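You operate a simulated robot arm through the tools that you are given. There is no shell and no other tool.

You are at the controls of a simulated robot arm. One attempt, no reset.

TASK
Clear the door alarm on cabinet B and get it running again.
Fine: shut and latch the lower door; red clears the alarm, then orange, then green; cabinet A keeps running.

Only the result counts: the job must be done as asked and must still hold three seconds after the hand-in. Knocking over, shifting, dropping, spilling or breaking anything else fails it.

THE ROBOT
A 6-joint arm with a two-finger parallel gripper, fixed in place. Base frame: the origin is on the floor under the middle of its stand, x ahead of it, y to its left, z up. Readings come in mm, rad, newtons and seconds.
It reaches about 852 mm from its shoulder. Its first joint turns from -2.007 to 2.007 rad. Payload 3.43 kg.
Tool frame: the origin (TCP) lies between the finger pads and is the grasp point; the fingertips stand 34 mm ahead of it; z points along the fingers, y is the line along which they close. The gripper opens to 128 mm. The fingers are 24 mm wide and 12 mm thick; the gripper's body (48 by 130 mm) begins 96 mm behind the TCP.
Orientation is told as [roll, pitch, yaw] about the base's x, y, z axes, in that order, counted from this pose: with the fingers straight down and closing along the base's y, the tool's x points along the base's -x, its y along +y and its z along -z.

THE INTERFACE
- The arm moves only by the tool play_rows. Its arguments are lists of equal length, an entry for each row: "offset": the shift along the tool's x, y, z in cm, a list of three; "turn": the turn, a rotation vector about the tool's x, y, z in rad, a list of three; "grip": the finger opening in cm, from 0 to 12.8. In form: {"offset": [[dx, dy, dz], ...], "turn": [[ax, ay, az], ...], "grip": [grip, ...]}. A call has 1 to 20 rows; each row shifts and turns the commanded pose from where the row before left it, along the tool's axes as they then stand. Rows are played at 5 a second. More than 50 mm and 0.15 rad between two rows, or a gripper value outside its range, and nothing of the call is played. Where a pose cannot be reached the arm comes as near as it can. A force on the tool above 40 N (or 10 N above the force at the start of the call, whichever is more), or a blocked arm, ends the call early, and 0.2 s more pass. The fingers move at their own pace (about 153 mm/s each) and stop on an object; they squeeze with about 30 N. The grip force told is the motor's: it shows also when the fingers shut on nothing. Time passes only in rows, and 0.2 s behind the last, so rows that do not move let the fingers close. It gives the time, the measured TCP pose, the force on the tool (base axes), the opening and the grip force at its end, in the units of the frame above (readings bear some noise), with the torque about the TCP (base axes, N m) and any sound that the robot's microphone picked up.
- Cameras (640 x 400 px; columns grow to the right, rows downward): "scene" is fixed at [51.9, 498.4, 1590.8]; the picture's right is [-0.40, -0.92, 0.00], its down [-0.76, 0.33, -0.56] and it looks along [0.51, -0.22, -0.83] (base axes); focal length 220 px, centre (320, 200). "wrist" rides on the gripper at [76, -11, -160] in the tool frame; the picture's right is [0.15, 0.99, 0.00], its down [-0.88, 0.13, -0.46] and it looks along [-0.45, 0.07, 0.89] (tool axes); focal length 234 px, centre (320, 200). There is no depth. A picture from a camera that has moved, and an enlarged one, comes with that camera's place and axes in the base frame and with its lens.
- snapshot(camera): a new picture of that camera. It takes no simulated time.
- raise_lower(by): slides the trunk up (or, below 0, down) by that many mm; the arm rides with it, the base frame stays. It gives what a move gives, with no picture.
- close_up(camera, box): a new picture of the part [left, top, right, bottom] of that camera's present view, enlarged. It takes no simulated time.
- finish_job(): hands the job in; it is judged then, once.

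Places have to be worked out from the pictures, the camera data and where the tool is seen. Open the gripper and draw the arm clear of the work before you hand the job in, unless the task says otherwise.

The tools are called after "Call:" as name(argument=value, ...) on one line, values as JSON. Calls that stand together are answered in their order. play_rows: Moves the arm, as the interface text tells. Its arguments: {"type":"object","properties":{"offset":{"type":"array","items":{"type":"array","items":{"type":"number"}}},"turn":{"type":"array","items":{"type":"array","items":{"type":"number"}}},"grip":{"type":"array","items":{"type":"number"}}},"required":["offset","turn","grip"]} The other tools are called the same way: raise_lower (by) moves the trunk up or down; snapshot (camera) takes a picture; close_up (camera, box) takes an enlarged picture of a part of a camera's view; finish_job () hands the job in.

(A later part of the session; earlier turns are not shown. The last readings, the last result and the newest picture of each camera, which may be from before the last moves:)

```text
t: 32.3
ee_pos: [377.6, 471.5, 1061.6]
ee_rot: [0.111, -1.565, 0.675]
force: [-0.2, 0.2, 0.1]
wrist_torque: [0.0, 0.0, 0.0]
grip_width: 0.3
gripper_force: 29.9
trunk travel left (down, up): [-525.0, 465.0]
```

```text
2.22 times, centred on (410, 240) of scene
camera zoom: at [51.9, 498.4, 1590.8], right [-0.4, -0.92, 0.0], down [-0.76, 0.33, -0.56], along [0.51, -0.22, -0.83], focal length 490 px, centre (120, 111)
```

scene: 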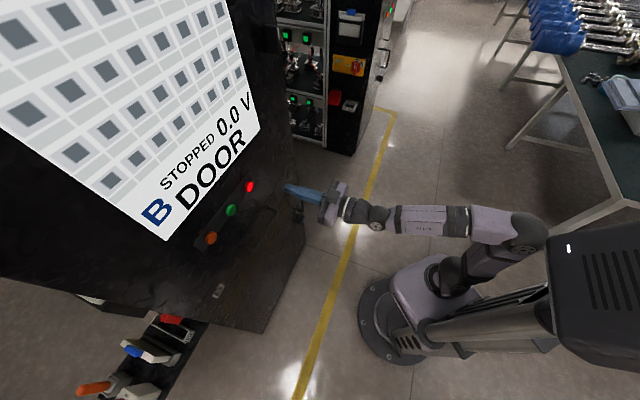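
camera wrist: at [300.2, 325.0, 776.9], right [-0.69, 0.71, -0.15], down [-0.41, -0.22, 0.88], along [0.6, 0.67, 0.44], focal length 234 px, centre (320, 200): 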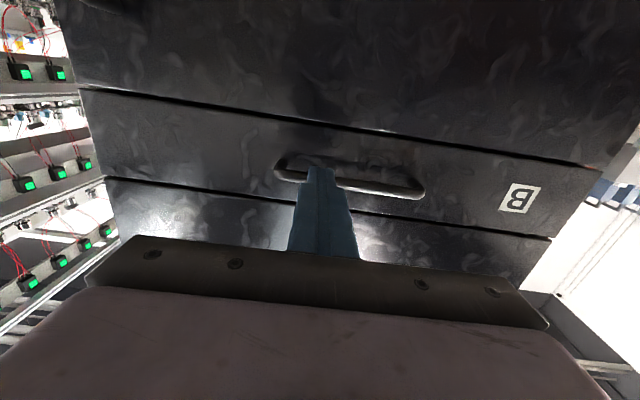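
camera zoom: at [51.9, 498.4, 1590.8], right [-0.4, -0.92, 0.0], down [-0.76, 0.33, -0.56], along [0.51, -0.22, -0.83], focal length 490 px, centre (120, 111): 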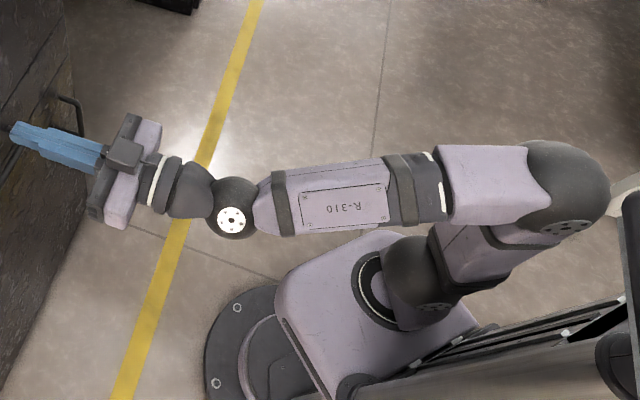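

Moving toward −p works and +p does not, so the forearm roll is near a stop in this wrist posture. I will go around it: pitch the tool down, move sideways while pitched, and level it again with the wrist on the other side.

Call:
play_rows(offset=[[0, 0, 0], [0, 0, 0], [0, 0, 0], [0, 0, 0], [0, 0, 0], [0, 0, 0], [0, 0, 0]], turn=[[0, 0.14, 0], [0, 0.14, 0], [0, 0.14, 0], [0, 0.14, 0], [0, 0.14, 0], [0, 0.14, 0], [0, 0, 0]], grip=[0, 0, 0, 0, 0, 0, 0])

Call:
snapshot(camera="scene")

```text
t: 33.9
ee_pos: [376.6, 472.7, 1060.9]
ee_rot: [0.0, -0.725, 0.787]
force: [-0.4, -0.7, 0.0]
wrist_torque: [-0.02, 0.01, 0.01]
grip_width: 0.0
gripper_force: 30.3
trunk travel left (down, up): [-525.0, 465.0]
```

```text
taken
```

scene: 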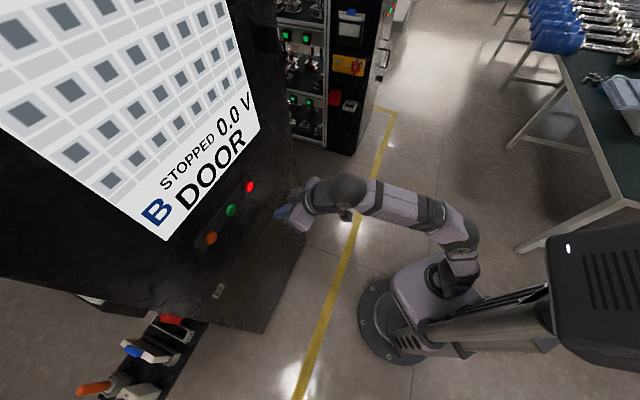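

The wrist unwound cleanly: rotation [0, -0.725, 0.787], no warnings. Now I move sideways 260 mm along +p at this height.

Call:
play_rows(offset=[[0, -4.4, 0], [0, -4.4, 0], [0, -4.4, 0], [0, -4.4, 0], [0, -4.4, 0], [0, -4.4, 0], [0, 0, 0]], turn=[[0, 0, 0], [0, 0, 0], [0, 0, 0], [0, 0, 0], [0, 0, 0], [0, 0, 0], [0, 0, 0]], grip=[0, 0, 0, 0, 0, 0, 0])

Call:
snapshot(camera="scene")

Call:
snapshot(camera="wrist")

```text
t: 35.5
ee_pos: [563.8, 286.9, 1059.8]
ee_rot: [0.001, -0.725, 0.789]
force: [0.4, -0.9, -0.8]
wrist_torque: [-0.01, -0.01, 0.01]
grip_width: 0.2
gripper_force: 30.6
trunk travel left (down, up): [-525.0, 465.0]
```

```text
taken
```

scene: 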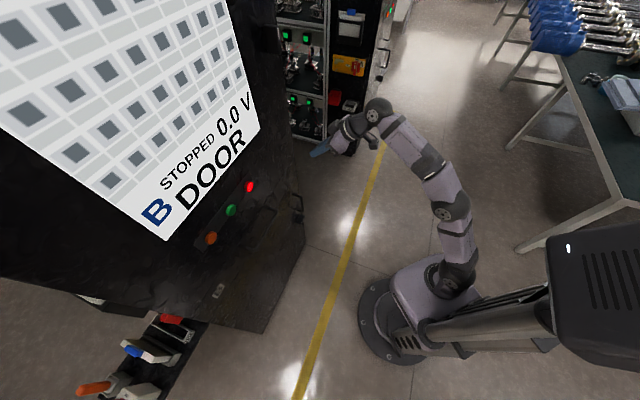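

```text
taken
camera wrist: at [457.8, 163.2, 1129.7], right [-0.78, 0.62, -0.1], down [0.16, 0.34, 0.93], along [0.61, 0.71, -0.37], focal length 234 px, centre (320, 200)
```

wrist: 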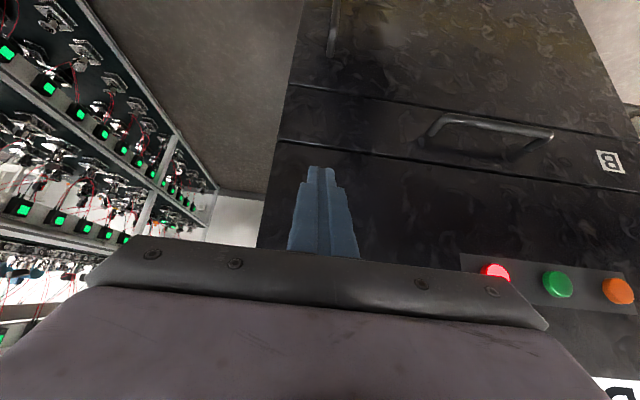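

The sideways move worked: TCP is at p≈196, q≈602. I lower the trunk to the bottom in two calls, which brings the TCP to about z 535 with the bar handle some 55 mm beyond the tips.

Call:
raise_lower(by=-400)

Call:
raise_lower(by=-125)

Call:
snapshot(camera="wrist")

Call:
snapshot(camera="scene")

```text
t: 39.3
ee_pos: [563.4, 287.7, 660.4]
ee_rot: [0.002, -0.726, 0.787]
force: [0.2, -0.6, 0.3]
wrist_torque: [0.01, -0.01, 0.01]
grip_width: 0.0
gripper_force: 29.7
trunk travel left (down, up): [-125.0, 865.0]
```

```text
t: 40.8
ee_pos: [563.4, 285.9, 534.9]
ee_rot: [0.002, -0.726, 0.787]
force: [0.1, 0.7, 0.3]
wrist_torque: [0.01, 0.0, 0.02]
grip_width: 0.0
gripper_force: 30.0
trunk travel left (down, up): [0.0, 990.0]
```

```text
taken
camera wrist: at [457.3, 163.7, 604.7], right [-0.78, 0.62, -0.1], down [0.16, 0.34, 0.93], along [0.61, 0.71, -0.37], focal length 234 px, centre (320, 200)
```

wrist: 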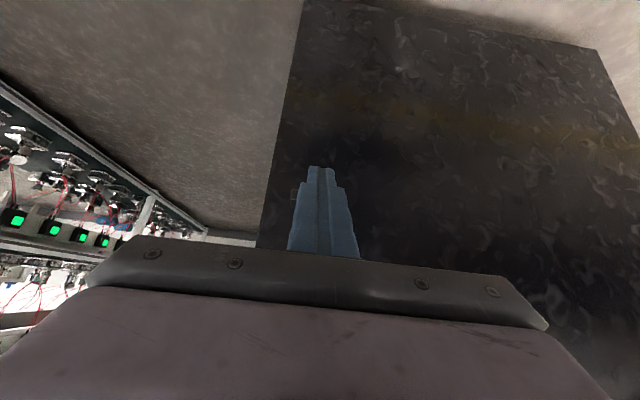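

```text
taken
```

scene: 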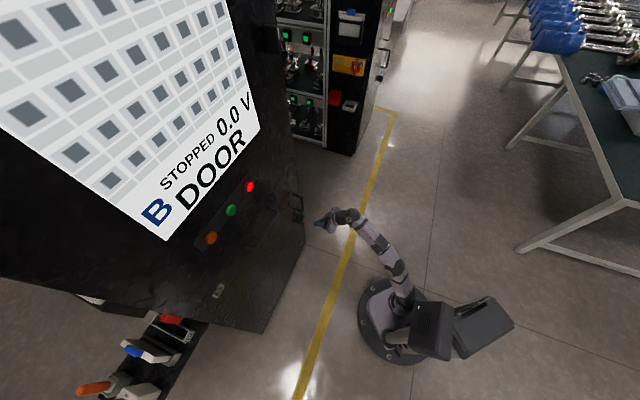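

The pose is clean at z=535 with the trunk at the bottom. Now I level the tool by turning −0.845 rad about the tool's y axis, with the wrist going round on the left side.

Call:
play_rows(offset=[[0, 0, 0], [0, 0, 0], [0, 0, 0], [0, 0, 0], [0, 0, 0], [0, 0, 0], [0, 0, 0]], turn=[[0, -0.141, 0], [0, -0.141, 0], [0, -0.141, 0], [0, -0.141, 0], [0, -0.141, 0], [0, -0.141, 0], [0, 0, 0]], grip=[0, 0, 0, 0, 0, 0, 0])

Call:
snapshot(camera="wrist")

Call:
snapshot(camera="scene")

```text
t: 42.4
ee_pos: [563.8, 287.9, 536.4]
ee_rot: [2.299, -1.569, -1.509]
force: [-0.3, -0.1, 0.4]
wrist_torque: [-0.01, -0.03, 0.03]
grip_width: 0.3
gripper_force: 30.0
trunk travel left (down, up): [0.0, 990.0]
```

```text
taken
camera wrist: at [459.3, 166.0, 459.4], right [-0.7, 0.7, -0.15], down [-0.41, -0.23, 0.88], along [0.58, 0.68, 0.45], focal length 234 px, centre (320, 200)
```

wrist: 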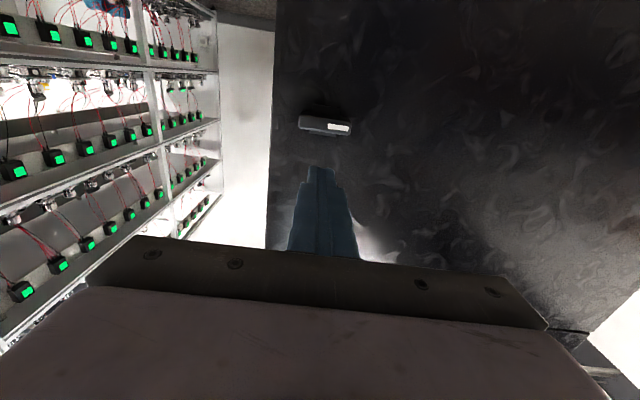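

```text
taken
```

scene: 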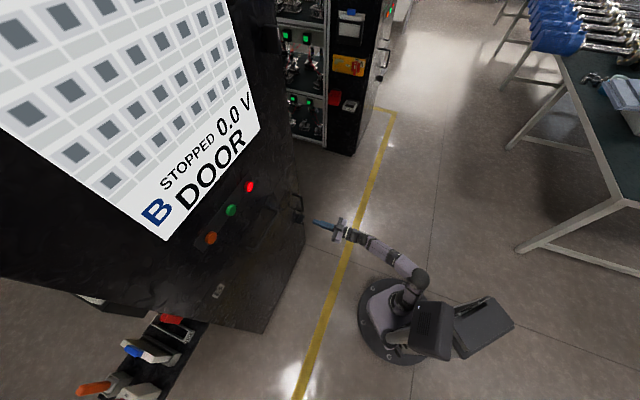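

Level at (564,288,536) with no warnings. I enlarge the lever to place it precisely relative to the tool.

Call:
close_up(camera="wrist", box=[265, 80, 385, 155])

Call:
close_up(camera="scene", box=[270, 180, 350, 240])

```text
5.33 times, centred on (325, 118) of wrist
camera zoom: at [459.3, 166.0, 459.4], right [-0.7, 0.7, -0.15], down [-0.41, -0.23, 0.88], along [0.58, 0.68, 0.45], focal length 1249 px, centre (293, 640)
```

zoom: 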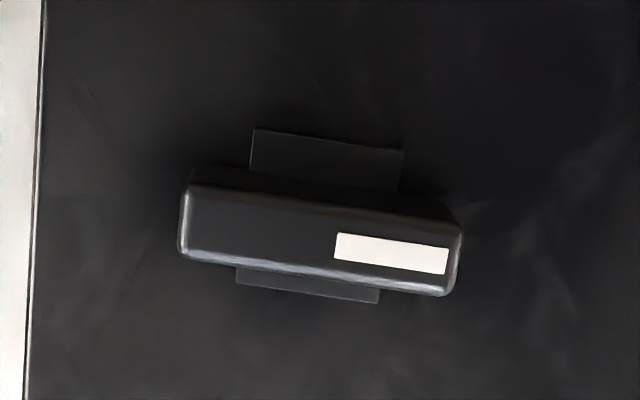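

```text
6.67 times, centred on (310, 210) of scene
camera zoom: at [51.9, 498.4, 1590.8], right [-0.4, -0.92, 0.0], down [-0.76, 0.33, -0.56], along [0.51, -0.22, -0.83], focal length 1469 px, centre (387, 133)
```

zoom: 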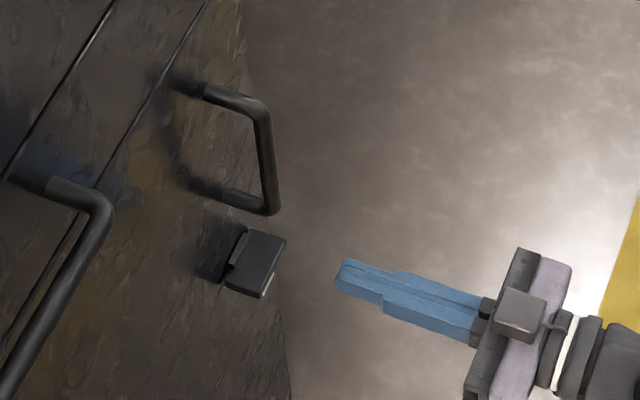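

The lever's outer face is at q≈694.5, centred at p≈195, z≈500; it is 53 mm long and 13 mm thick, with its pivot at the centre. I drop the TCP 36 mm to z=500 and open the fingers to 90 mm to straddle its ends.

Call:
play_rows(offset=[[1.8, 0, 0], [1.84, 0, 0], [0, 0, 0], [0, 0, 0]], turn=[[0, 0, 0], [0, 0, 0], [0, 0, 0], [0, 0, 0]], grip=[9, 9, 9, 9])

Call:
snapshot(camera="wrist")

```text
t: 43.4
ee_pos: [562.9, 285.5, 498.8]
ee_rot: [2.264, -1.568, -1.473]
force: [-0.9, -0.4, 0.7]
wrist_torque: [0.0, 0.01, 0.01]
grip_width: 90.0
gripper_force: 0.2
trunk travel left (down, up): [0.0, 990.0]
```

```text
taken
camera wrist: at [459.7, 165.7, 422.9], right [-0.7, 0.7, -0.15], down [-0.41, -0.23, 0.88], along [0.58, 0.68, 0.45], focal length 234 px, centre (320, 200)
```

wrist: 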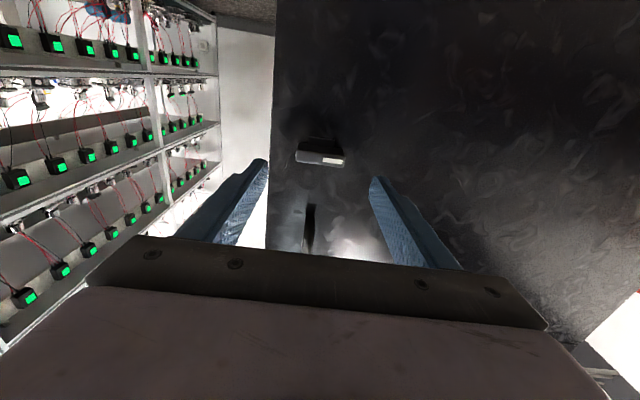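

The lever lies midway between the fingers. I advance 80 mm along the tool axis, so the tips come to q≈717 against the door at about 732.

Call:
play_rows(offset=[[0, 0, 2], [0, 0, 2], [0, 0, 1.5], [0, 0, 1.5], [0, 0, 1], [0, 0, 0]], turn=[[0, 0, 0], [0, 0, 0], [0, 0, 0], [0, 0, 0], [0, 0, 0], [0, 0, 0]], grip=[9, 9, 9, 9, 9, 9])

Call:
snapshot(camera="wrist")

Call:
close_up(camera="scene", box=[270, 180, 350, 240])

```text
t: 44.8
ee_pos: [620.7, 343.3, 498.4]
ee_rot: [2.202, -1.57, -1.415]
force: [0.1, -0.4, -1.3]
wrist_torque: [0.01, -0.01, 0.01]
grip_width: 90.2
gripper_force: 0.1
trunk travel left (down, up): [0.0, 990.0]
```

```text
taken
camera wrist: at [515.9, 223.1, 423.2], right [-0.7, 0.7, -0.15], down [-0.41, -0.23, 0.88], along [0.58, 0.68, 0.45], focal length 234 px, centre (320, 200)
```

wrist: 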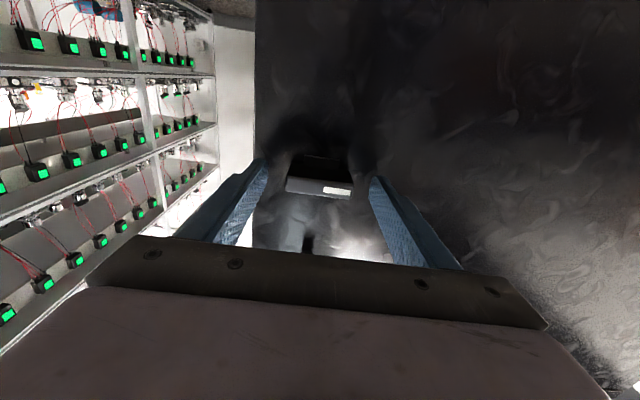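

```text
6.67 times, centred on (310, 210) of scene
camera zoom: at [51.9, 498.4, 1590.8], right [-0.4, -0.92, 0.0], down [-0.76, 0.33, -0.56], along [0.51, -0.22, -0.83], focal length 1469 px, centre (387, 133)
```

zoom: 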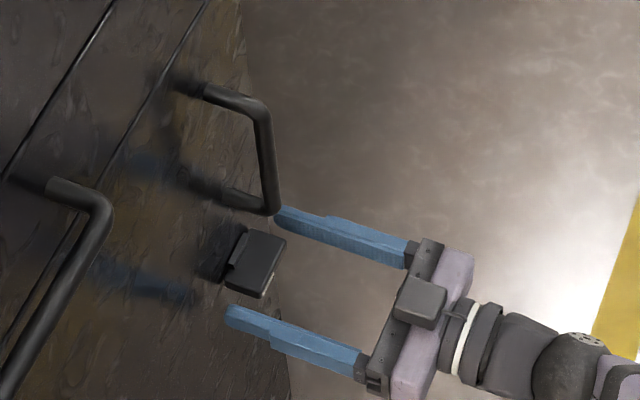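

The fingers straddle the lever with about 22 mm overlap. I close on its ends.

Call:
play_rows(offset=[[0, 0, 0], [0, 0, 0], [0, 0, 0]], turn=[[0, 0, 0], [0, 0, 0], [0, 0, 0]], grip=[6, 4, 4])

Call:
snapshot(camera="wrist")

```text
t: 45.6
ee_pos: [618.9, 343.2, 497.7]
ee_rot: [2.116, -1.57, -1.329]
force: [1.7, 1.9, -0.1]
wrist_torque: [-0.05, -0.03, -0.81]
grip_width: 55.8
gripper_force: 45.5
trunk travel left (down, up): [0.0, 990.0]
```

```text
taken
camera wrist: at [515.8, 222.9, 423.2], right [-0.7, 0.7, -0.15], down [-0.41, -0.23, 0.88], along [0.58, 0.68, 0.45], focal length 234 px, centre (320, 200)
```

wrist: 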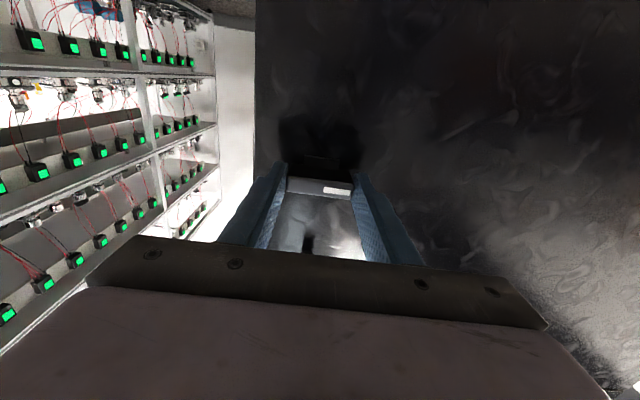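

The lever is held at 55.8 mm. I turn clockwise (as seen from the front) by 0.3 rad and watch the torque, since A's switch convention puts the mark from left to up.

Call:
play_rows(offset=[[0, 0, 0], [0, 0, 0], [0, 0, 0]], turn=[[0, 0, 0.1], [0, 0, 0.1], [0, 0, 0.1]], grip=[4, 4, 4])

Call:
snapshot(camera="wrist")

Call:
close_up(camera="scene", box=[270, 180, 350, 240])

```text
t: 46.4
ee_pos: [620.2, 343.5, 498.0]
ee_rot: [1.574, -1.268, -0.784]
force: [-0.5, 4.4, -1.6]
wrist_torque: [0.65, -0.66, -1.08]
grip_width: 55.9
gripper_force: 44.9
trunk travel left (down, up): [0.0, 990.0]
```

```text
taken
camera wrist: at [499.3, 239.1, 423.3], right [-0.7, 0.7, 0.15], down [-0.22, -0.42, 0.88], along [0.68, 0.58, 0.45], focal length 234 px, centre (320, 200)
```

wrist: 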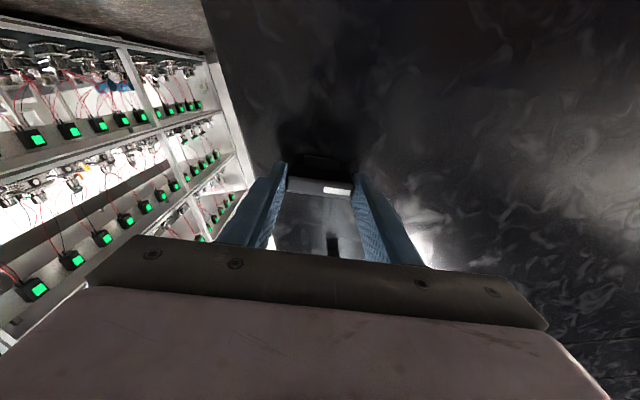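

```text
6.67 times, centred on (310, 210) of scene
camera zoom: at [51.9, 498.4, 1590.8], right [-0.4, -0.92, 0.0], down [-0.76, 0.33, -0.56], along [0.51, -0.22, -0.83], focal length 1469 px, centre (387, 133)
```

zoom: 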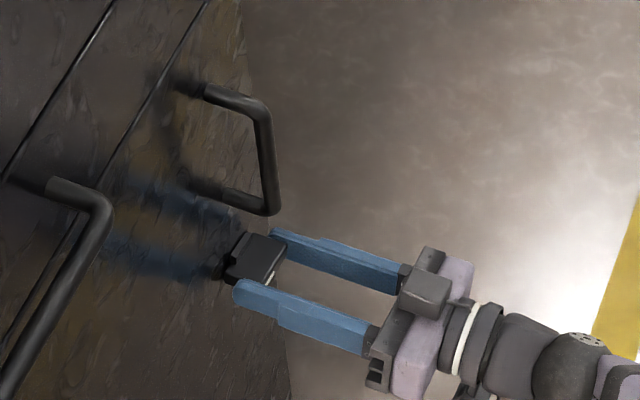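

The lever turns freely with the gripper clockwise, with no torque about the tool axis. I go on with the remaining 1.27 rad.

Call:
play_rows(offset=[[0, 0, 0], [0, 0, 0], [0, 0, 0], [0, 0, 0], [0, 0, 0], [0, 0, 0], [0, 0, 0], [0, 0, 0], [0, 0, 0]], turn=[[0, 0, 0.141], [0, 0, 0.141], [0, 0, 0.141], [0, 0, 0.141], [0, 0, 0.141], [0, 0, 0.141], [0, 0, 0.141], [0, 0, 0.141], [0, 0, 0.141]], grip=[4, 4, 4, 4, 4, 4, 4, 4, 4])

Call:
snapshot(camera="wrist")

Call:
close_up(camera="scene", box=[270, 180, 350, 240])

Call:
snapshot(camera="scene")

```text
t: 48.4
ee_pos: [618.3, 345.3, 498.9]
ee_rot: [1.574, -0.002, -0.781]
force: [-7.9, 10.7, 5.1]
wrist_torque: [-0.33, 0.24, -0.83]
grip_width: 56.0
gripper_force: 45.4
trunk travel left (down, up): [0.0, 990.0]
```

```text
taken
camera wrist: at [453.5, 284.7, 488.6], right [-0.11, 0.1, 0.99], down [0.3, -0.94, 0.13], along [0.95, 0.32, 0.07], focal length 234 px, centre (320, 200)
```

wrist: 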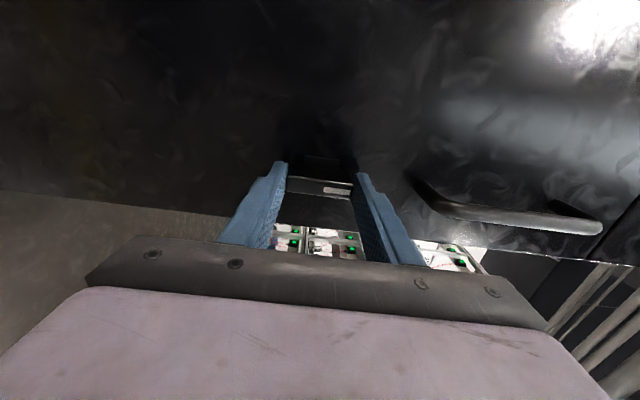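

```text
6.67 times, centred on (310, 210) of scene
camera zoom: at [51.9, 498.4, 1590.8], right [-0.4, -0.92, 0.0], down [-0.76, 0.33, -0.56], along [0.51, -0.22, -0.83], focal length 1469 px, centre (387, 133)
```

zoom: 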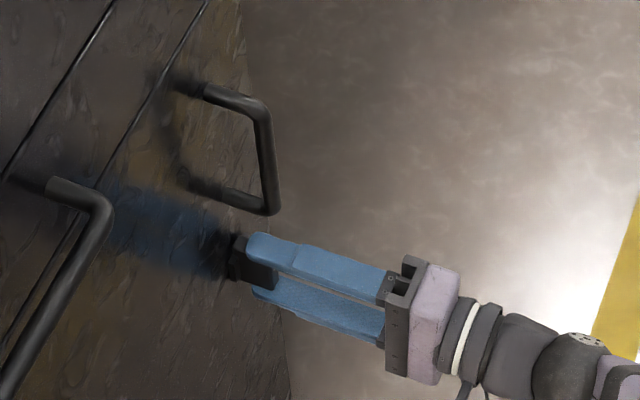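

```text
taken
```

scene: 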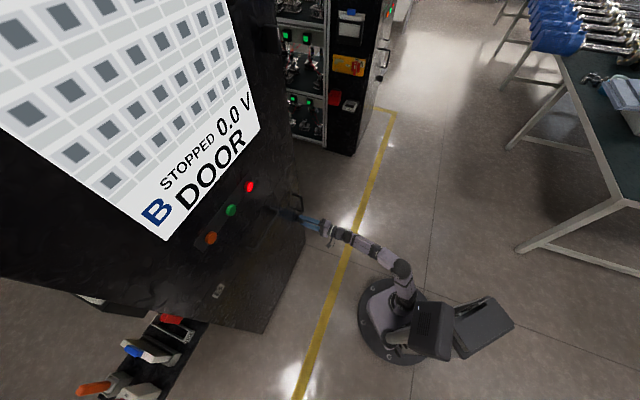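

The lever is now vertical with its mark up, and the reading shows a full 90° turn. I nudge 0.06 rad further to be sure it sits against its stop, and watch the torque.

Call:
play_rows(offset=[[0, 0, 0], [0, 0, 0], [0, 0, 0]], turn=[[0, 0, 0.03], [0, 0, 0.03], [0, 0, 0]], grip=[4, 4, 4])

Call:
close_up(camera="wrist", box=[240, 120, 400, 220])

```text
t: 49.2
ee_pos: [618.5, 344.0, 501.0]
ee_rot: [1.576, 0.056, -0.783]
force: [-6.2, 5.9, 6.8]
wrist_torque: [-1.21, -0.66, 0.62]
grip_width: 55.9
gripper_force: 45.3
trunk travel left (down, up): [0.0, 990.0]
```

```text
4.00 times, centred on (320, 170) of wrist
camera zoom: at [453.2, 284.2, 493.1], right [-0.07, 0.06, 1.0], down [0.31, -0.95, 0.08], along [0.95, 0.31, 0.04], focal length 937 px, centre (320, 320)
```

zoom: 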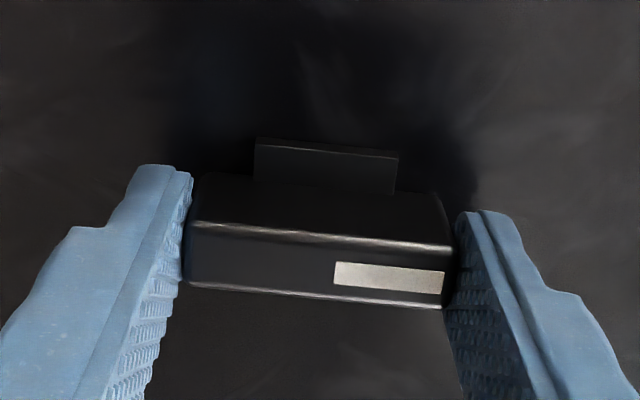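

The axis torque rose to about 1.3 N·m, so the lever is at its 90° stop. I open the fingers and back straight off.

Call:
play_rows(offset=[[0, 0, 0], [0, 0, 0], [0, 0, 0], [0, 0, -2], [0, 0, -3], [0, 0, -3], [0, 0, 0]], turn=[[0, 0, 0], [0, 0, 0], [0, 0, 0], [0, 0, 0], [0, 0, 0], [0, 0, 0], [0, 0, 0]], grip=[7, 9, 9, 9, 9, 9, 9])

Call:
snapshot(camera="wrist")

Call:
close_up(camera="scene", box=[270, 180, 350, 240])

Call:
snapshot(camera="scene")

```text
t: 50.8
ee_pos: [565.1, 287.4, 497.8]
ee_rot: [1.572, 0.06, -0.782]
force: [-0.1, -1.3, -0.5]
wrist_torque: [-0.02, 0.02, 0.05]
grip_width: 90.4
gripper_force: 0.0
trunk travel left (down, up): [0.0, 990.0]
```

```text
taken
camera wrist: at [397.6, 227.4, 492.3], right [-0.06, 0.06, 1.0], down [0.31, -0.95, 0.08], along [0.95, 0.31, 0.04], focal length 234 px, centre (320, 200)
```

wrist: 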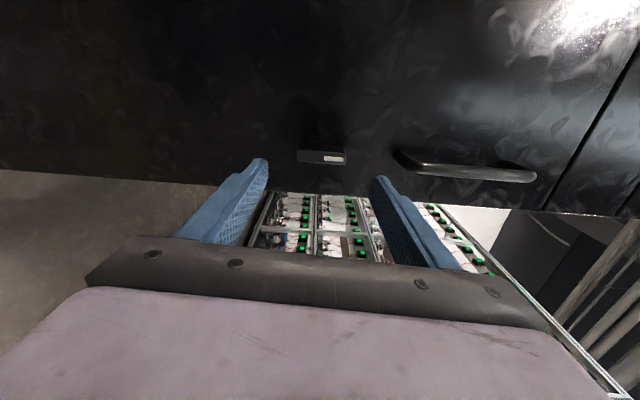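

```text
6.67 times, centred on (310, 210) of scene
camera zoom: at [51.9, 498.4, 1590.8], right [-0.4, -0.92, 0.0], down [-0.76, 0.33, -0.56], along [0.51, -0.22, -0.83], focal length 1469 px, centre (387, 133)
```

zoom: 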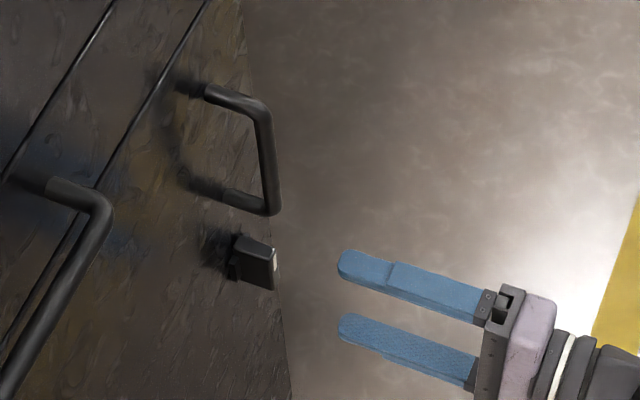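

```text
taken
```

scene: 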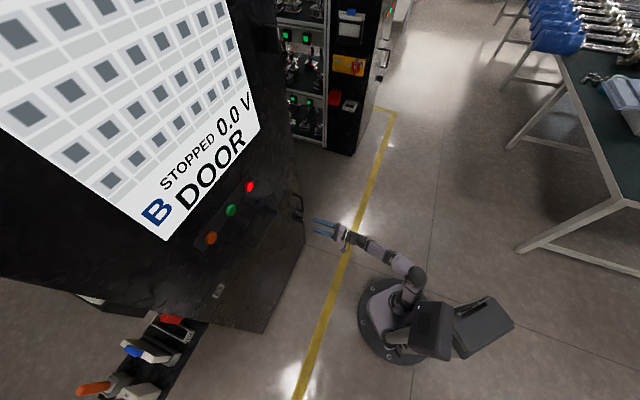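

The lever stands vertical like A's and the door is shut. I close the fingers and roll the tool back by 1.63 rad, then pitch it down for the move to the buttons.

Call:
play_rows(offset=[[0, 0, 0], [0, 0, 0], [0, 0, 0], [0, 0, 0], [0, 0, 0], [0, 0, 0], [0, 0, 0], [0, 0, 0], [0, 0, 0], [0, 0, 0], [0, 0, 0], [0, 0, 0]], turn=[[0, 0, -0.148], [0, 0, -0.148], [0, 0, -0.148], [0, 0, -0.148], [0, 0, -0.148], [0, 0, -0.148], [0, 0, -0.148], [0, 0, -0.148], [0, 0, -0.148], [0, 0, -0.148], [0, 0, -0.148], [0, 0, 0]], grip=[9, 6, 3, 0, 0, 0, 0, 0, 0, 0, 0, 0])

Call:
play_rows(offset=[[0, 0, 0], [0, 0, 0], [0, 0, 0], [0, 0, 0], [0, 0, 0], [0, 0, 0], [0, 0, 0]], turn=[[0, 0.141, 0], [0, 0.141, 0], [0, 0.141, 0], [0, 0.141, 0], [0, 0.141, 0], [0, 0.141, 0], [0, 0, 0]], grip=[0, 0, 0, 0, 0, 0, 0])

Call:
snapshot(camera="wrist")

```text
t: 53.4
ee_pos: [563.1, 287.1, 499.0]
ee_rot: [3.008, -1.568, -2.219]
force: [-1.2, 0.6, 0.2]
wrist_torque: [-0.03, 0.02, 0.0]
grip_width: 0.1
gripper_force: 30.2
trunk travel left (down, up): [0.0, 990.0]
```

```text
t: 55.0
ee_pos: [564.5, 287.4, 497.3]
ee_rot: [0.002, -0.723, 0.786]
force: [0.2, -0.1, -0.4]
wrist_torque: [-0.01, -0.02, -0.01]
grip_width: 0.0
gripper_force: 30.4
trunk travel left (down, up): [0.0, 990.0]
```

```text
taken
camera wrist: at [457.3, 163.6, 567.9], right [-0.78, 0.62, -0.09], down [0.16, 0.34, 0.92], along [0.61, 0.7, -0.37], focal length 234 px, centre (320, 200)
```

wrist: 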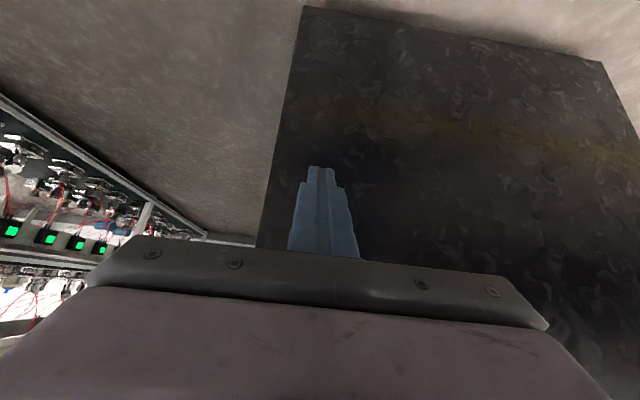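

The posture is back to the clean pitched one at z≈497. I raise the trunk by 400 and then 100 mm to bring the TCP to about z 997.

Call:
raise_lower(by=400)

Call:
raise_lower(by=100)

Call:
play_rows(offset=[[0, 4.4, 0], [0, 4.4, 0], [0, 4.4, 0], [0, 4.4, 0], [0, 4.4, 0], [0, 4.4, 0], [0, 0, 0]], turn=[[0, 0, 0], [0, 0, 0], [0, 0, 0], [0, 0, 0], [0, 0, 0], [0, 0, 0], [0, 0, 0]], grip=[0, 0, 0, 0, 0, 0, 0])

Call:
snapshot(camera="wrist")

Call:
snapshot(camera="scene")

```text
t: 58.9
ee_pos: [563.7, 286.8, 898.9]
ee_rot: [0.004, -0.727, 0.787]
force: [0.6, -0.2, -0.4]
wrist_torque: [-0.02, -0.03, 0.0]
grip_width: 0.0
gripper_force: 29.6
trunk travel left (down, up): [-400.0, 590.0]
```

```text
t: 60.2
ee_pos: [563.0, 287.2, 998.9]
ee_rot: [0.002, -0.726, 0.787]
force: [0.1, -0.2, 0.2]
wrist_torque: [-0.06, -0.04, -0.01]
grip_width: 0.1
gripper_force: 29.6
trunk travel left (down, up): [-500.0, 490.0]
```

```text
t: 61.8
ee_pos: [375.2, 473.9, 998.3]
ee_rot: [0.002, -0.727, 0.789]
force: [0.3, 0.0, -0.1]
wrist_torque: [0.0, -0.03, 0.0]
grip_width: 0.1
gripper_force: 30.2
trunk travel left (down, up): [-500.0, 490.0]
```

```text
taken
camera wrist: at [269.9, 350.3, 1068.1], right [-0.78, 0.62, -0.1], down [0.16, 0.34, 0.93], along [0.61, 0.71, -0.37], focal length 234 px, centre (320, 200)
```

wrist: 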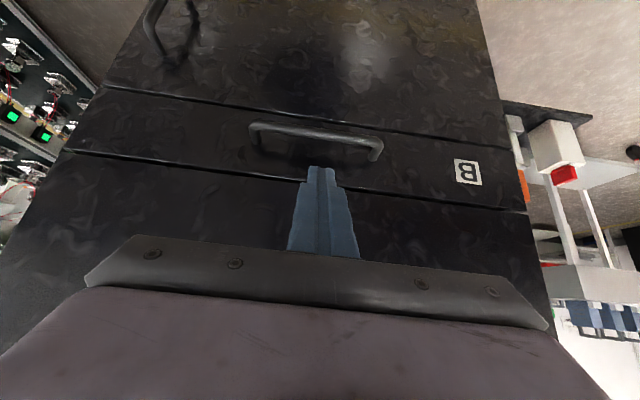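

```text
taken
```

scene: 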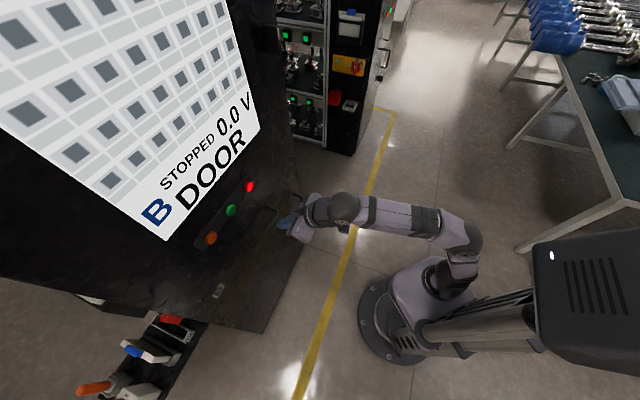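

TCP is at p≈-70, q≈600, z≈998 in the pitched posture. I rise 102 mm and then level the tool in front of the button row.

Call:
play_rows(offset=[[-2.25, 0, -2.54], [-2.25, 0, -2.54], [-2.25, 0, -2.54], [0, 0, 0], [0, 0, 0], [0, 0, 0], [0, 0, 0], [0, 0, 0], [0, 0, 0], [0, 0, 0]], turn=[[0, 0, 0], [0, 0, 0], [0, 0, 0], [0, -0.141, 0], [0, -0.141, 0], [0, -0.141, 0], [0, -0.141, 0], [0, -0.141, 0], [0, -0.141, 0], [0, 0, 0]], grip=[0, 0, 0, 0, 0, 0, 0, 0, 0, 0])

Call:
snapshot(camera="wrist")

Call:
snapshot(camera="scene")

```text
t: 64.0
ee_pos: [369.7, 463.8, 1087.8]
ee_rot: [1.683, -1.569, -0.894]
force: [0.0, -0.9, 0.2]
wrist_torque: [0.04, 0.01, 0.05]
grip_width: 0.1
gripper_force: 30.6
out of reach, approached as far as the arm can: row 3
trunk travel left (down, up): [-500.0, 490.0]
```

```text
taken
camera wrist: at [265.9, 343.4, 1012.5], right [-0.7, 0.7, -0.14], down [-0.41, -0.23, 0.88], along [0.58, 0.68, 0.45], focal length 234 px, centre (320, 200)
```

wrist: 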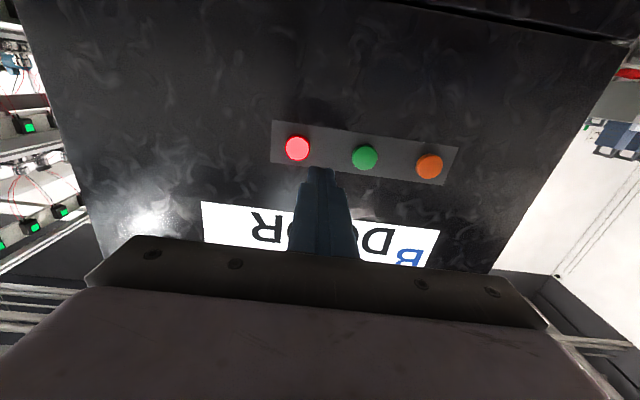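

```text
taken
```

scene: 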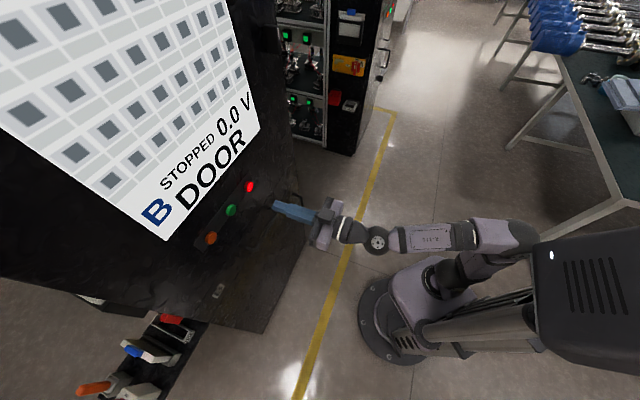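

Level at (371,465,1088) and facing the buttons, with the picture inverted. I enlarge the button row to compute exact positions.

Call:
close_up(camera="wrist", box=[260, 105, 460, 230])

Call:
close_up(camera="scene", box=[190, 170, 290, 250])

```text
3.20 times, centred on (360, 168) of wrist
camera zoom: at [265.9, 343.4, 1012.5], right [-0.7, 0.7, -0.14], down [-0.41, -0.23, 0.88], along [0.58, 0.68, 0.45], focal length 749 px, centre (192, 304)
```

zoom: 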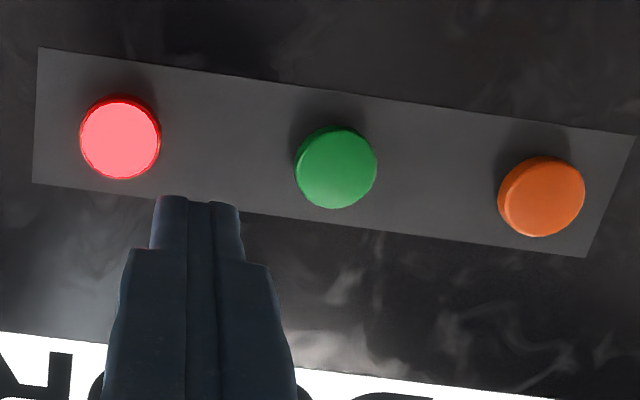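

```text
5.00 times, centred on (240, 210) of scene
camera zoom: at [51.9, 498.4, 1590.8], right [-0.4, -0.92, 0.0], down [-0.76, 0.33, -0.56], along [0.51, -0.22, -0.83], focal length 1102 px, centre (720, 150)
```

zoom: 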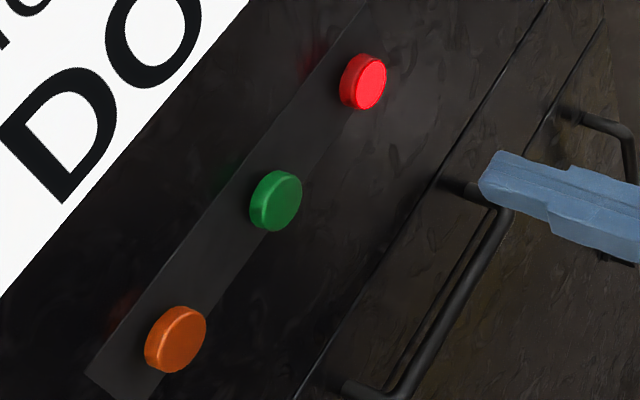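

The buttons' outer faces are at q≈718 and z≈1091, with red at p≈-38, green at p≈-123 and orange at p≈-210. I line the tool up with red: 28 mm along +p and 4 mm up, then approach to about 9 mm from its face.

Call:
play_rows(offset=[[-0.37, -2.8, 0], [0, 0, 3], [0, 0, 3], [0, 0, 2.4], [0, 0, 0]], turn=[[0, 0, 0], [0, 0, 0], [0, 0, 0], [0, 0, 0], [0, 0, 0]], grip=[0, 0, 0, 0, 0])

Call:
snapshot(camera="wrist")

Call:
close_up(camera="scene", box=[190, 150, 310, 250])

```text
t: 65.2
ee_pos: [451.2, 504.5, 1091.9]
ee_rot: [1.931, -1.571, -1.14]
force: [0.2, 0.0, 0.4]
wrist_torque: [0.03, -0.02, 0.01]
grip_width: 0.2
gripper_force: 29.9
trunk travel left (down, up): [-500.0, 490.0]
```

```text
taken
camera wrist: at [346.2, 383.3, 1016.9], right [-0.7, 0.7, -0.14], down [-0.41, -0.23, 0.88], along [0.58, 0.68, 0.45], focal length 234 px, centre (320, 200)
```

wrist: 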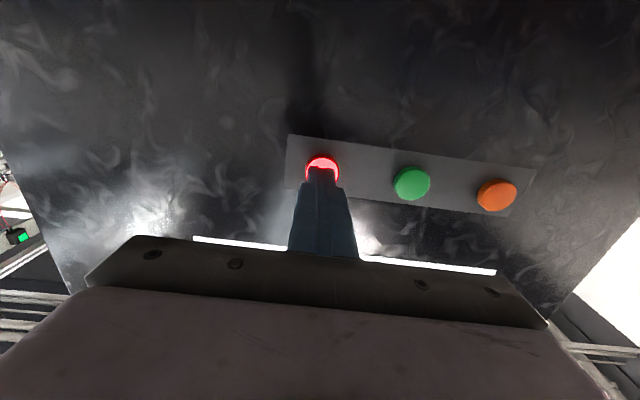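

```text
4.00 times, centred on (250, 200) of scene
camera zoom: at [51.9, 498.4, 1590.8], right [-0.4, -0.92, 0.0], down [-0.76, 0.33, -0.56], along [0.51, -0.22, -0.83], focal length 882 px, centre (600, 200)
```

zoom: 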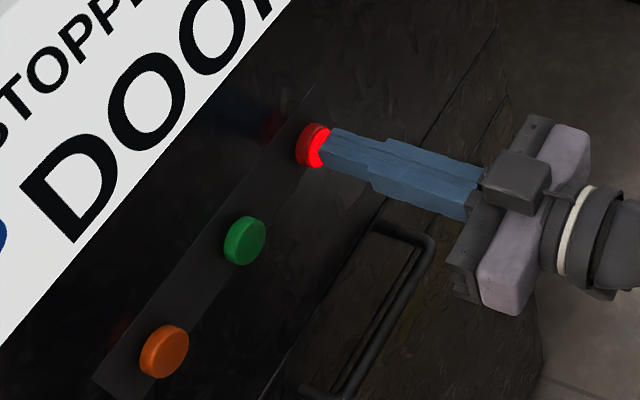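

The tip is centred on the red button, about 9 mm off. I press with 2.5 mm steps and stop when the force shows contact and travel.

Call:
play_rows(offset=[[0, 0, 0.4], [0, 0, 0.3], [0, 0, 0.25], [0, 0, 0.25], [0, 0, 0.25]], turn=[[0, 0, 0], [0, 0, 0], [0, 0, 0], [0, 0, 0], [0, 0, 0]], grip=[0, 0, 0, 0, 0])

Call:
snapshot(camera="scene")

```text
t: 66.4
ee_pos: [457.2, 512.9, 1092.9]
ee_rot: [1.622, -1.568, -0.834]
force: [-14.3, -16.5, -7.4]
wrist_torque: [-0.11, 0.31, -0.07]
grip_width: 0.2
gripper_force: 29.8
trunk travel left (down, up): [-500.0, 490.0]
heard: click
```

```text
taken
```

scene: 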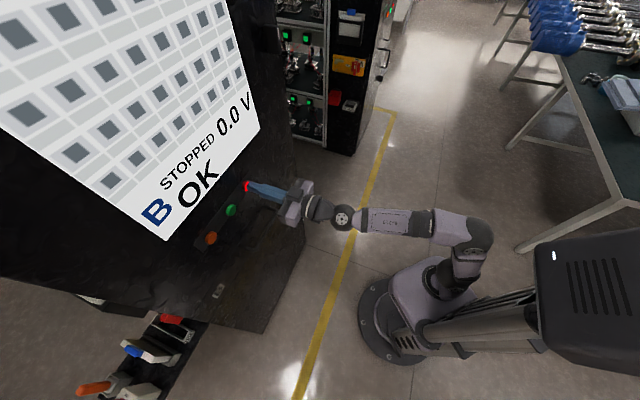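

A click, and the display went from DOOR to OK. I back off 45 mm and move 171 mm along −p to line up with orange.

Call:
play_rows(offset=[[0, 0, -1.5], [0, 0, -3], [0, 4.3, 0], [0, 4.3, 0], [0, 4.3, 0], [0, 4.2, 0], [0, 0, 0]], turn=[[0, 0, 0], [0, 0, 0], [0, 0, 0], [0, 0, 0], [0, 0, 0], [0, 0, 0], [0, 0, 0]], grip=[0, 0, 0, 0, 0, 0, 0])

Call:
snapshot(camera="wrist")

Call:
close_up(camera="scene", box=[130, 110, 310, 260])

```text
t: 68.0
ee_pos: [305.1, 604.1, 1092.7]
ee_rot: [1.984, -1.569, -1.196]
force: [-0.7, 0.6, 0.8]
wrist_torque: [0.01, 0.02, -0.04]
grip_width: 0.0
gripper_force: 29.9
trunk travel left (down, up): [-500.0, 490.0]
```

```text
taken
camera wrist: at [201.2, 483.4, 1017.1], right [-0.7, 0.7, -0.14], down [-0.41, -0.23, 0.88], along [0.58, 0.68, 0.45], focal length 234 px, centre (320, 200)
```

wrist: 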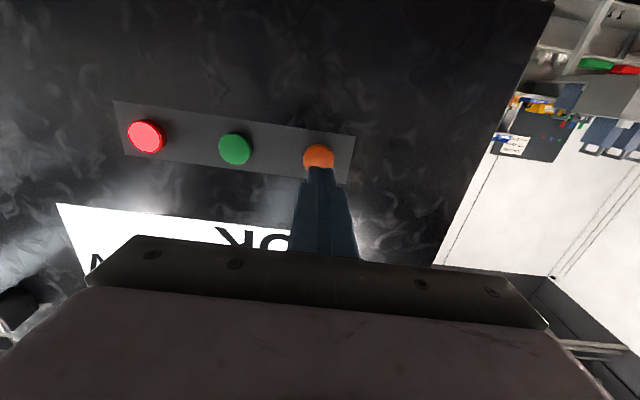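

```text
2.67 times, centred on (220, 185) of scene
camera zoom: at [51.9, 498.4, 1590.8], right [-0.4, -0.92, 0.0], down [-0.76, 0.33, -0.56], along [0.51, -0.22, -0.83], focal length 588 px, centre (587, 240)
```

zoom: 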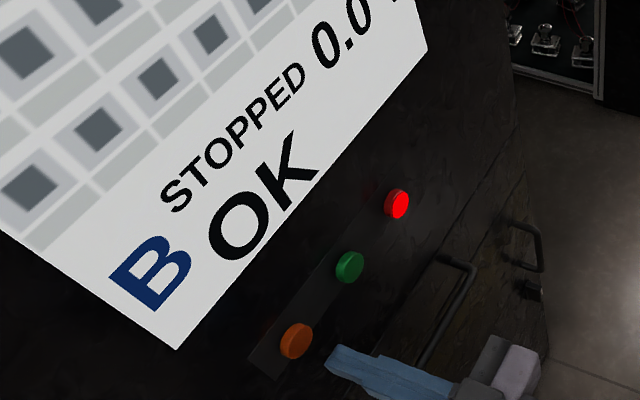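

Orange is straight ahead, about 40 mm beyond the tip. I approach and press in the same way.

Call:
play_rows(offset=[[0, 0, 1.6], [0, 0, 1.5], [0, 0, 0.4], [0, 0, 0.3], [0, 0, 0.25], [0, 0, 0.25], [0, 0, 0.25]], turn=[[0, 0, 0], [0, 0, 0], [0, 0, 0], [0, 0, 0], [0, 0, 0], [0, 0, 0], [0, 0, 0]], grip=[0, 0, 0, 0, 0, 0, 0])

Call:
snapshot(camera="scene")

```text
t: 69.6
ee_pos: [336.5, 633.9, 1093.6]
ee_rot: [1.785, -1.569, -0.993]
force: [-13.7, -18.3, -8.6]
wrist_torque: [-0.25, 0.33, -0.12]
grip_width: 0.0
gripper_force: 30.3
trunk travel left (down, up): [-500.0, 490.0]
heard: click
```

```text
taken
```

scene: 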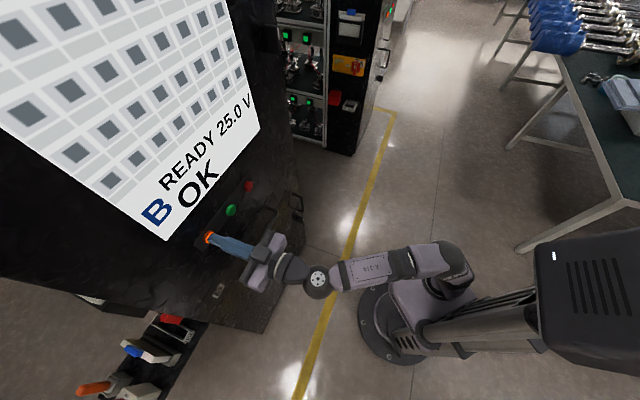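

A click, and the display reads READY 25.0 V with orange lit. I back off 45 mm and move 87 mm along +p to green.

Call:
play_rows(offset=[[0, 0, -1.5], [0, 0, -3], [0, -4.4, 0], [0, -4.3, 0], [0, 0, 0]], turn=[[0, 0, 0], [0, 0, 0], [0, 0, 0], [0, 0, 0], [0, 0, 0]], grip=[0, 0, 0, 0, 0])

Call:
snapshot(camera="wrist")

Call:
snapshot(camera="scene")

```text
t: 70.8
ee_pos: [369.2, 541.3, 1092.9]
ee_rot: [1.92, -1.568, -1.13]
force: [-0.5, 0.4, 0.1]
wrist_torque: [0.02, 0.02, 0.02]
grip_width: 0.2
gripper_force: 29.9
trunk travel left (down, up): [-500.0, 490.0]
```

```text
taken
camera wrist: at [265.1, 420.0, 1017.1], right [-0.7, 0.7, -0.14], down [-0.41, -0.23, 0.88], along [0.58, 0.68, 0.45], focal length 234 px, centre (320, 200)
```

wrist: 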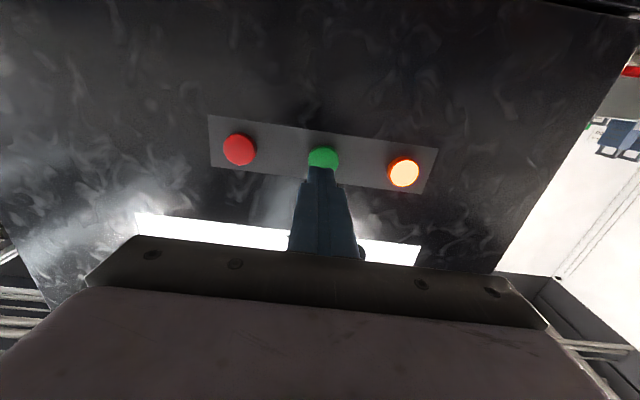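

```text
taken
```

scene: 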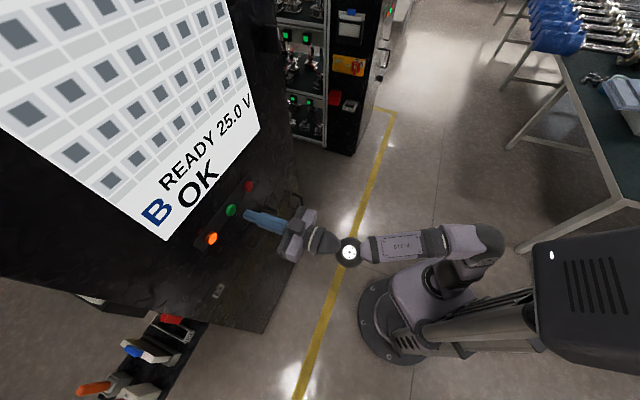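

Green is in line with the tip (within about 3 mm). I press it in the same way.

Call:
play_rows(offset=[[0, 0.2, 1.6], [0, 0, 1.5], [0, 0, 0.4], [0, 0, 0.3], [0, 0, 0.25], [0, 0, 0.25], [0, 0, 0.25]], turn=[[0, 0, 0], [0, 0, 0], [0, 0, 0], [0, 0, 0], [0, 0, 0], [0, 0, 0], [0, 0, 0]], grip=[0, 0, 0, 0, 0, 0, 0])

Call:
snapshot(camera="scene")

```text
t: 72.4
ee_pos: [397.7, 574.9, 1092.4]
ee_rot: [1.733, -1.565, -0.943]
force: [-13.4, -20.8, -9.5]
wrist_torque: [-0.28, 0.21, -0.18]
grip_width: 0.0
gripper_force: 30.2
trunk travel left (down, up): [-500.0, 490.0]
heard: click
```

```text
taken
```

scene: 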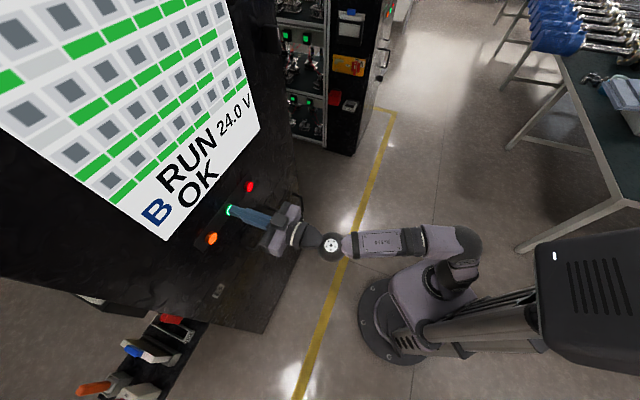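

The display shows RUN 24.0 V / OK. I back off and pull the arm clear, open the gripper, and check that the state holds.

Call:
play_rows(offset=[[0, 0, -1.5], [0, 0, -3], [0, 0, -3], [0, 0, -2], [0, 0, 0], [0, 0, 0]], turn=[[0, 0, 0], [0, 0, 0], [0, 0, 0], [0, 0, 0], [0, 0, 0], [0, 0, 0]], grip=[0, 0, 0, 0, 4, 8])

Call:
snapshot(camera="scene")

Call:
close_up(camera="scene", box=[0, 0, 280, 250])

Call:
snapshot(camera="wrist")

```text
t: 73.8
ee_pos: [332.7, 508.9, 1091.7]
ee_rot: [1.933, -1.569, -1.144]
force: [0.4, 0.6, -0.1]
wrist_torque: [0.01, 0.0, 0.02]
grip_width: 79.7
gripper_force: 0.1
trunk travel left (down, up): [-500.0, 490.0]
```

```text
taken
```

scene: 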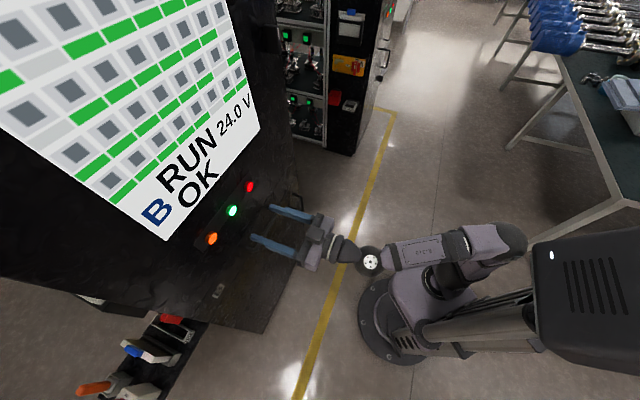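

```text
1.60 times, centred on (140, 125) of scene
camera zoom: at [51.9, 498.4, 1590.8], right [-0.4, -0.92, 0.0], down [-0.76, 0.33, -0.56], along [0.51, -0.22, -0.83], focal length 353 px, centre (608, 320)
```

zoom: 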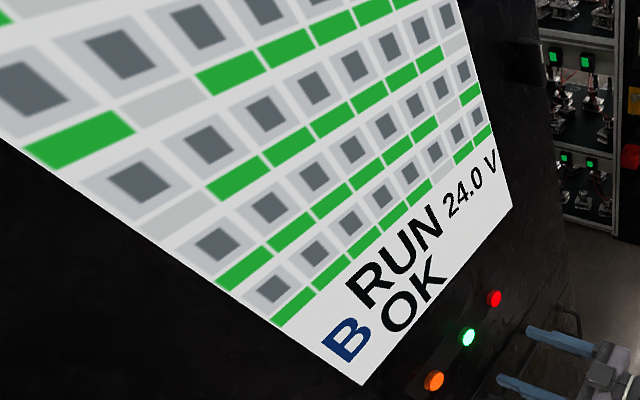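

```text
taken
camera wrist: at [228.5, 387.8, 1016.5], right [-0.7, 0.7, -0.14], down [-0.41, -0.23, 0.88], along [0.58, 0.68, 0.45], focal length 234 px, centre (320, 200)
```

wrist: 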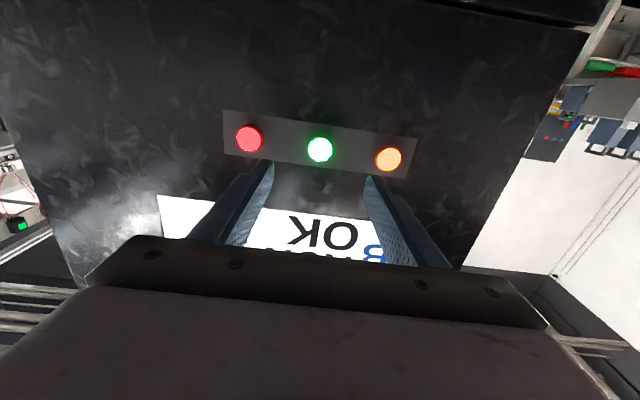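

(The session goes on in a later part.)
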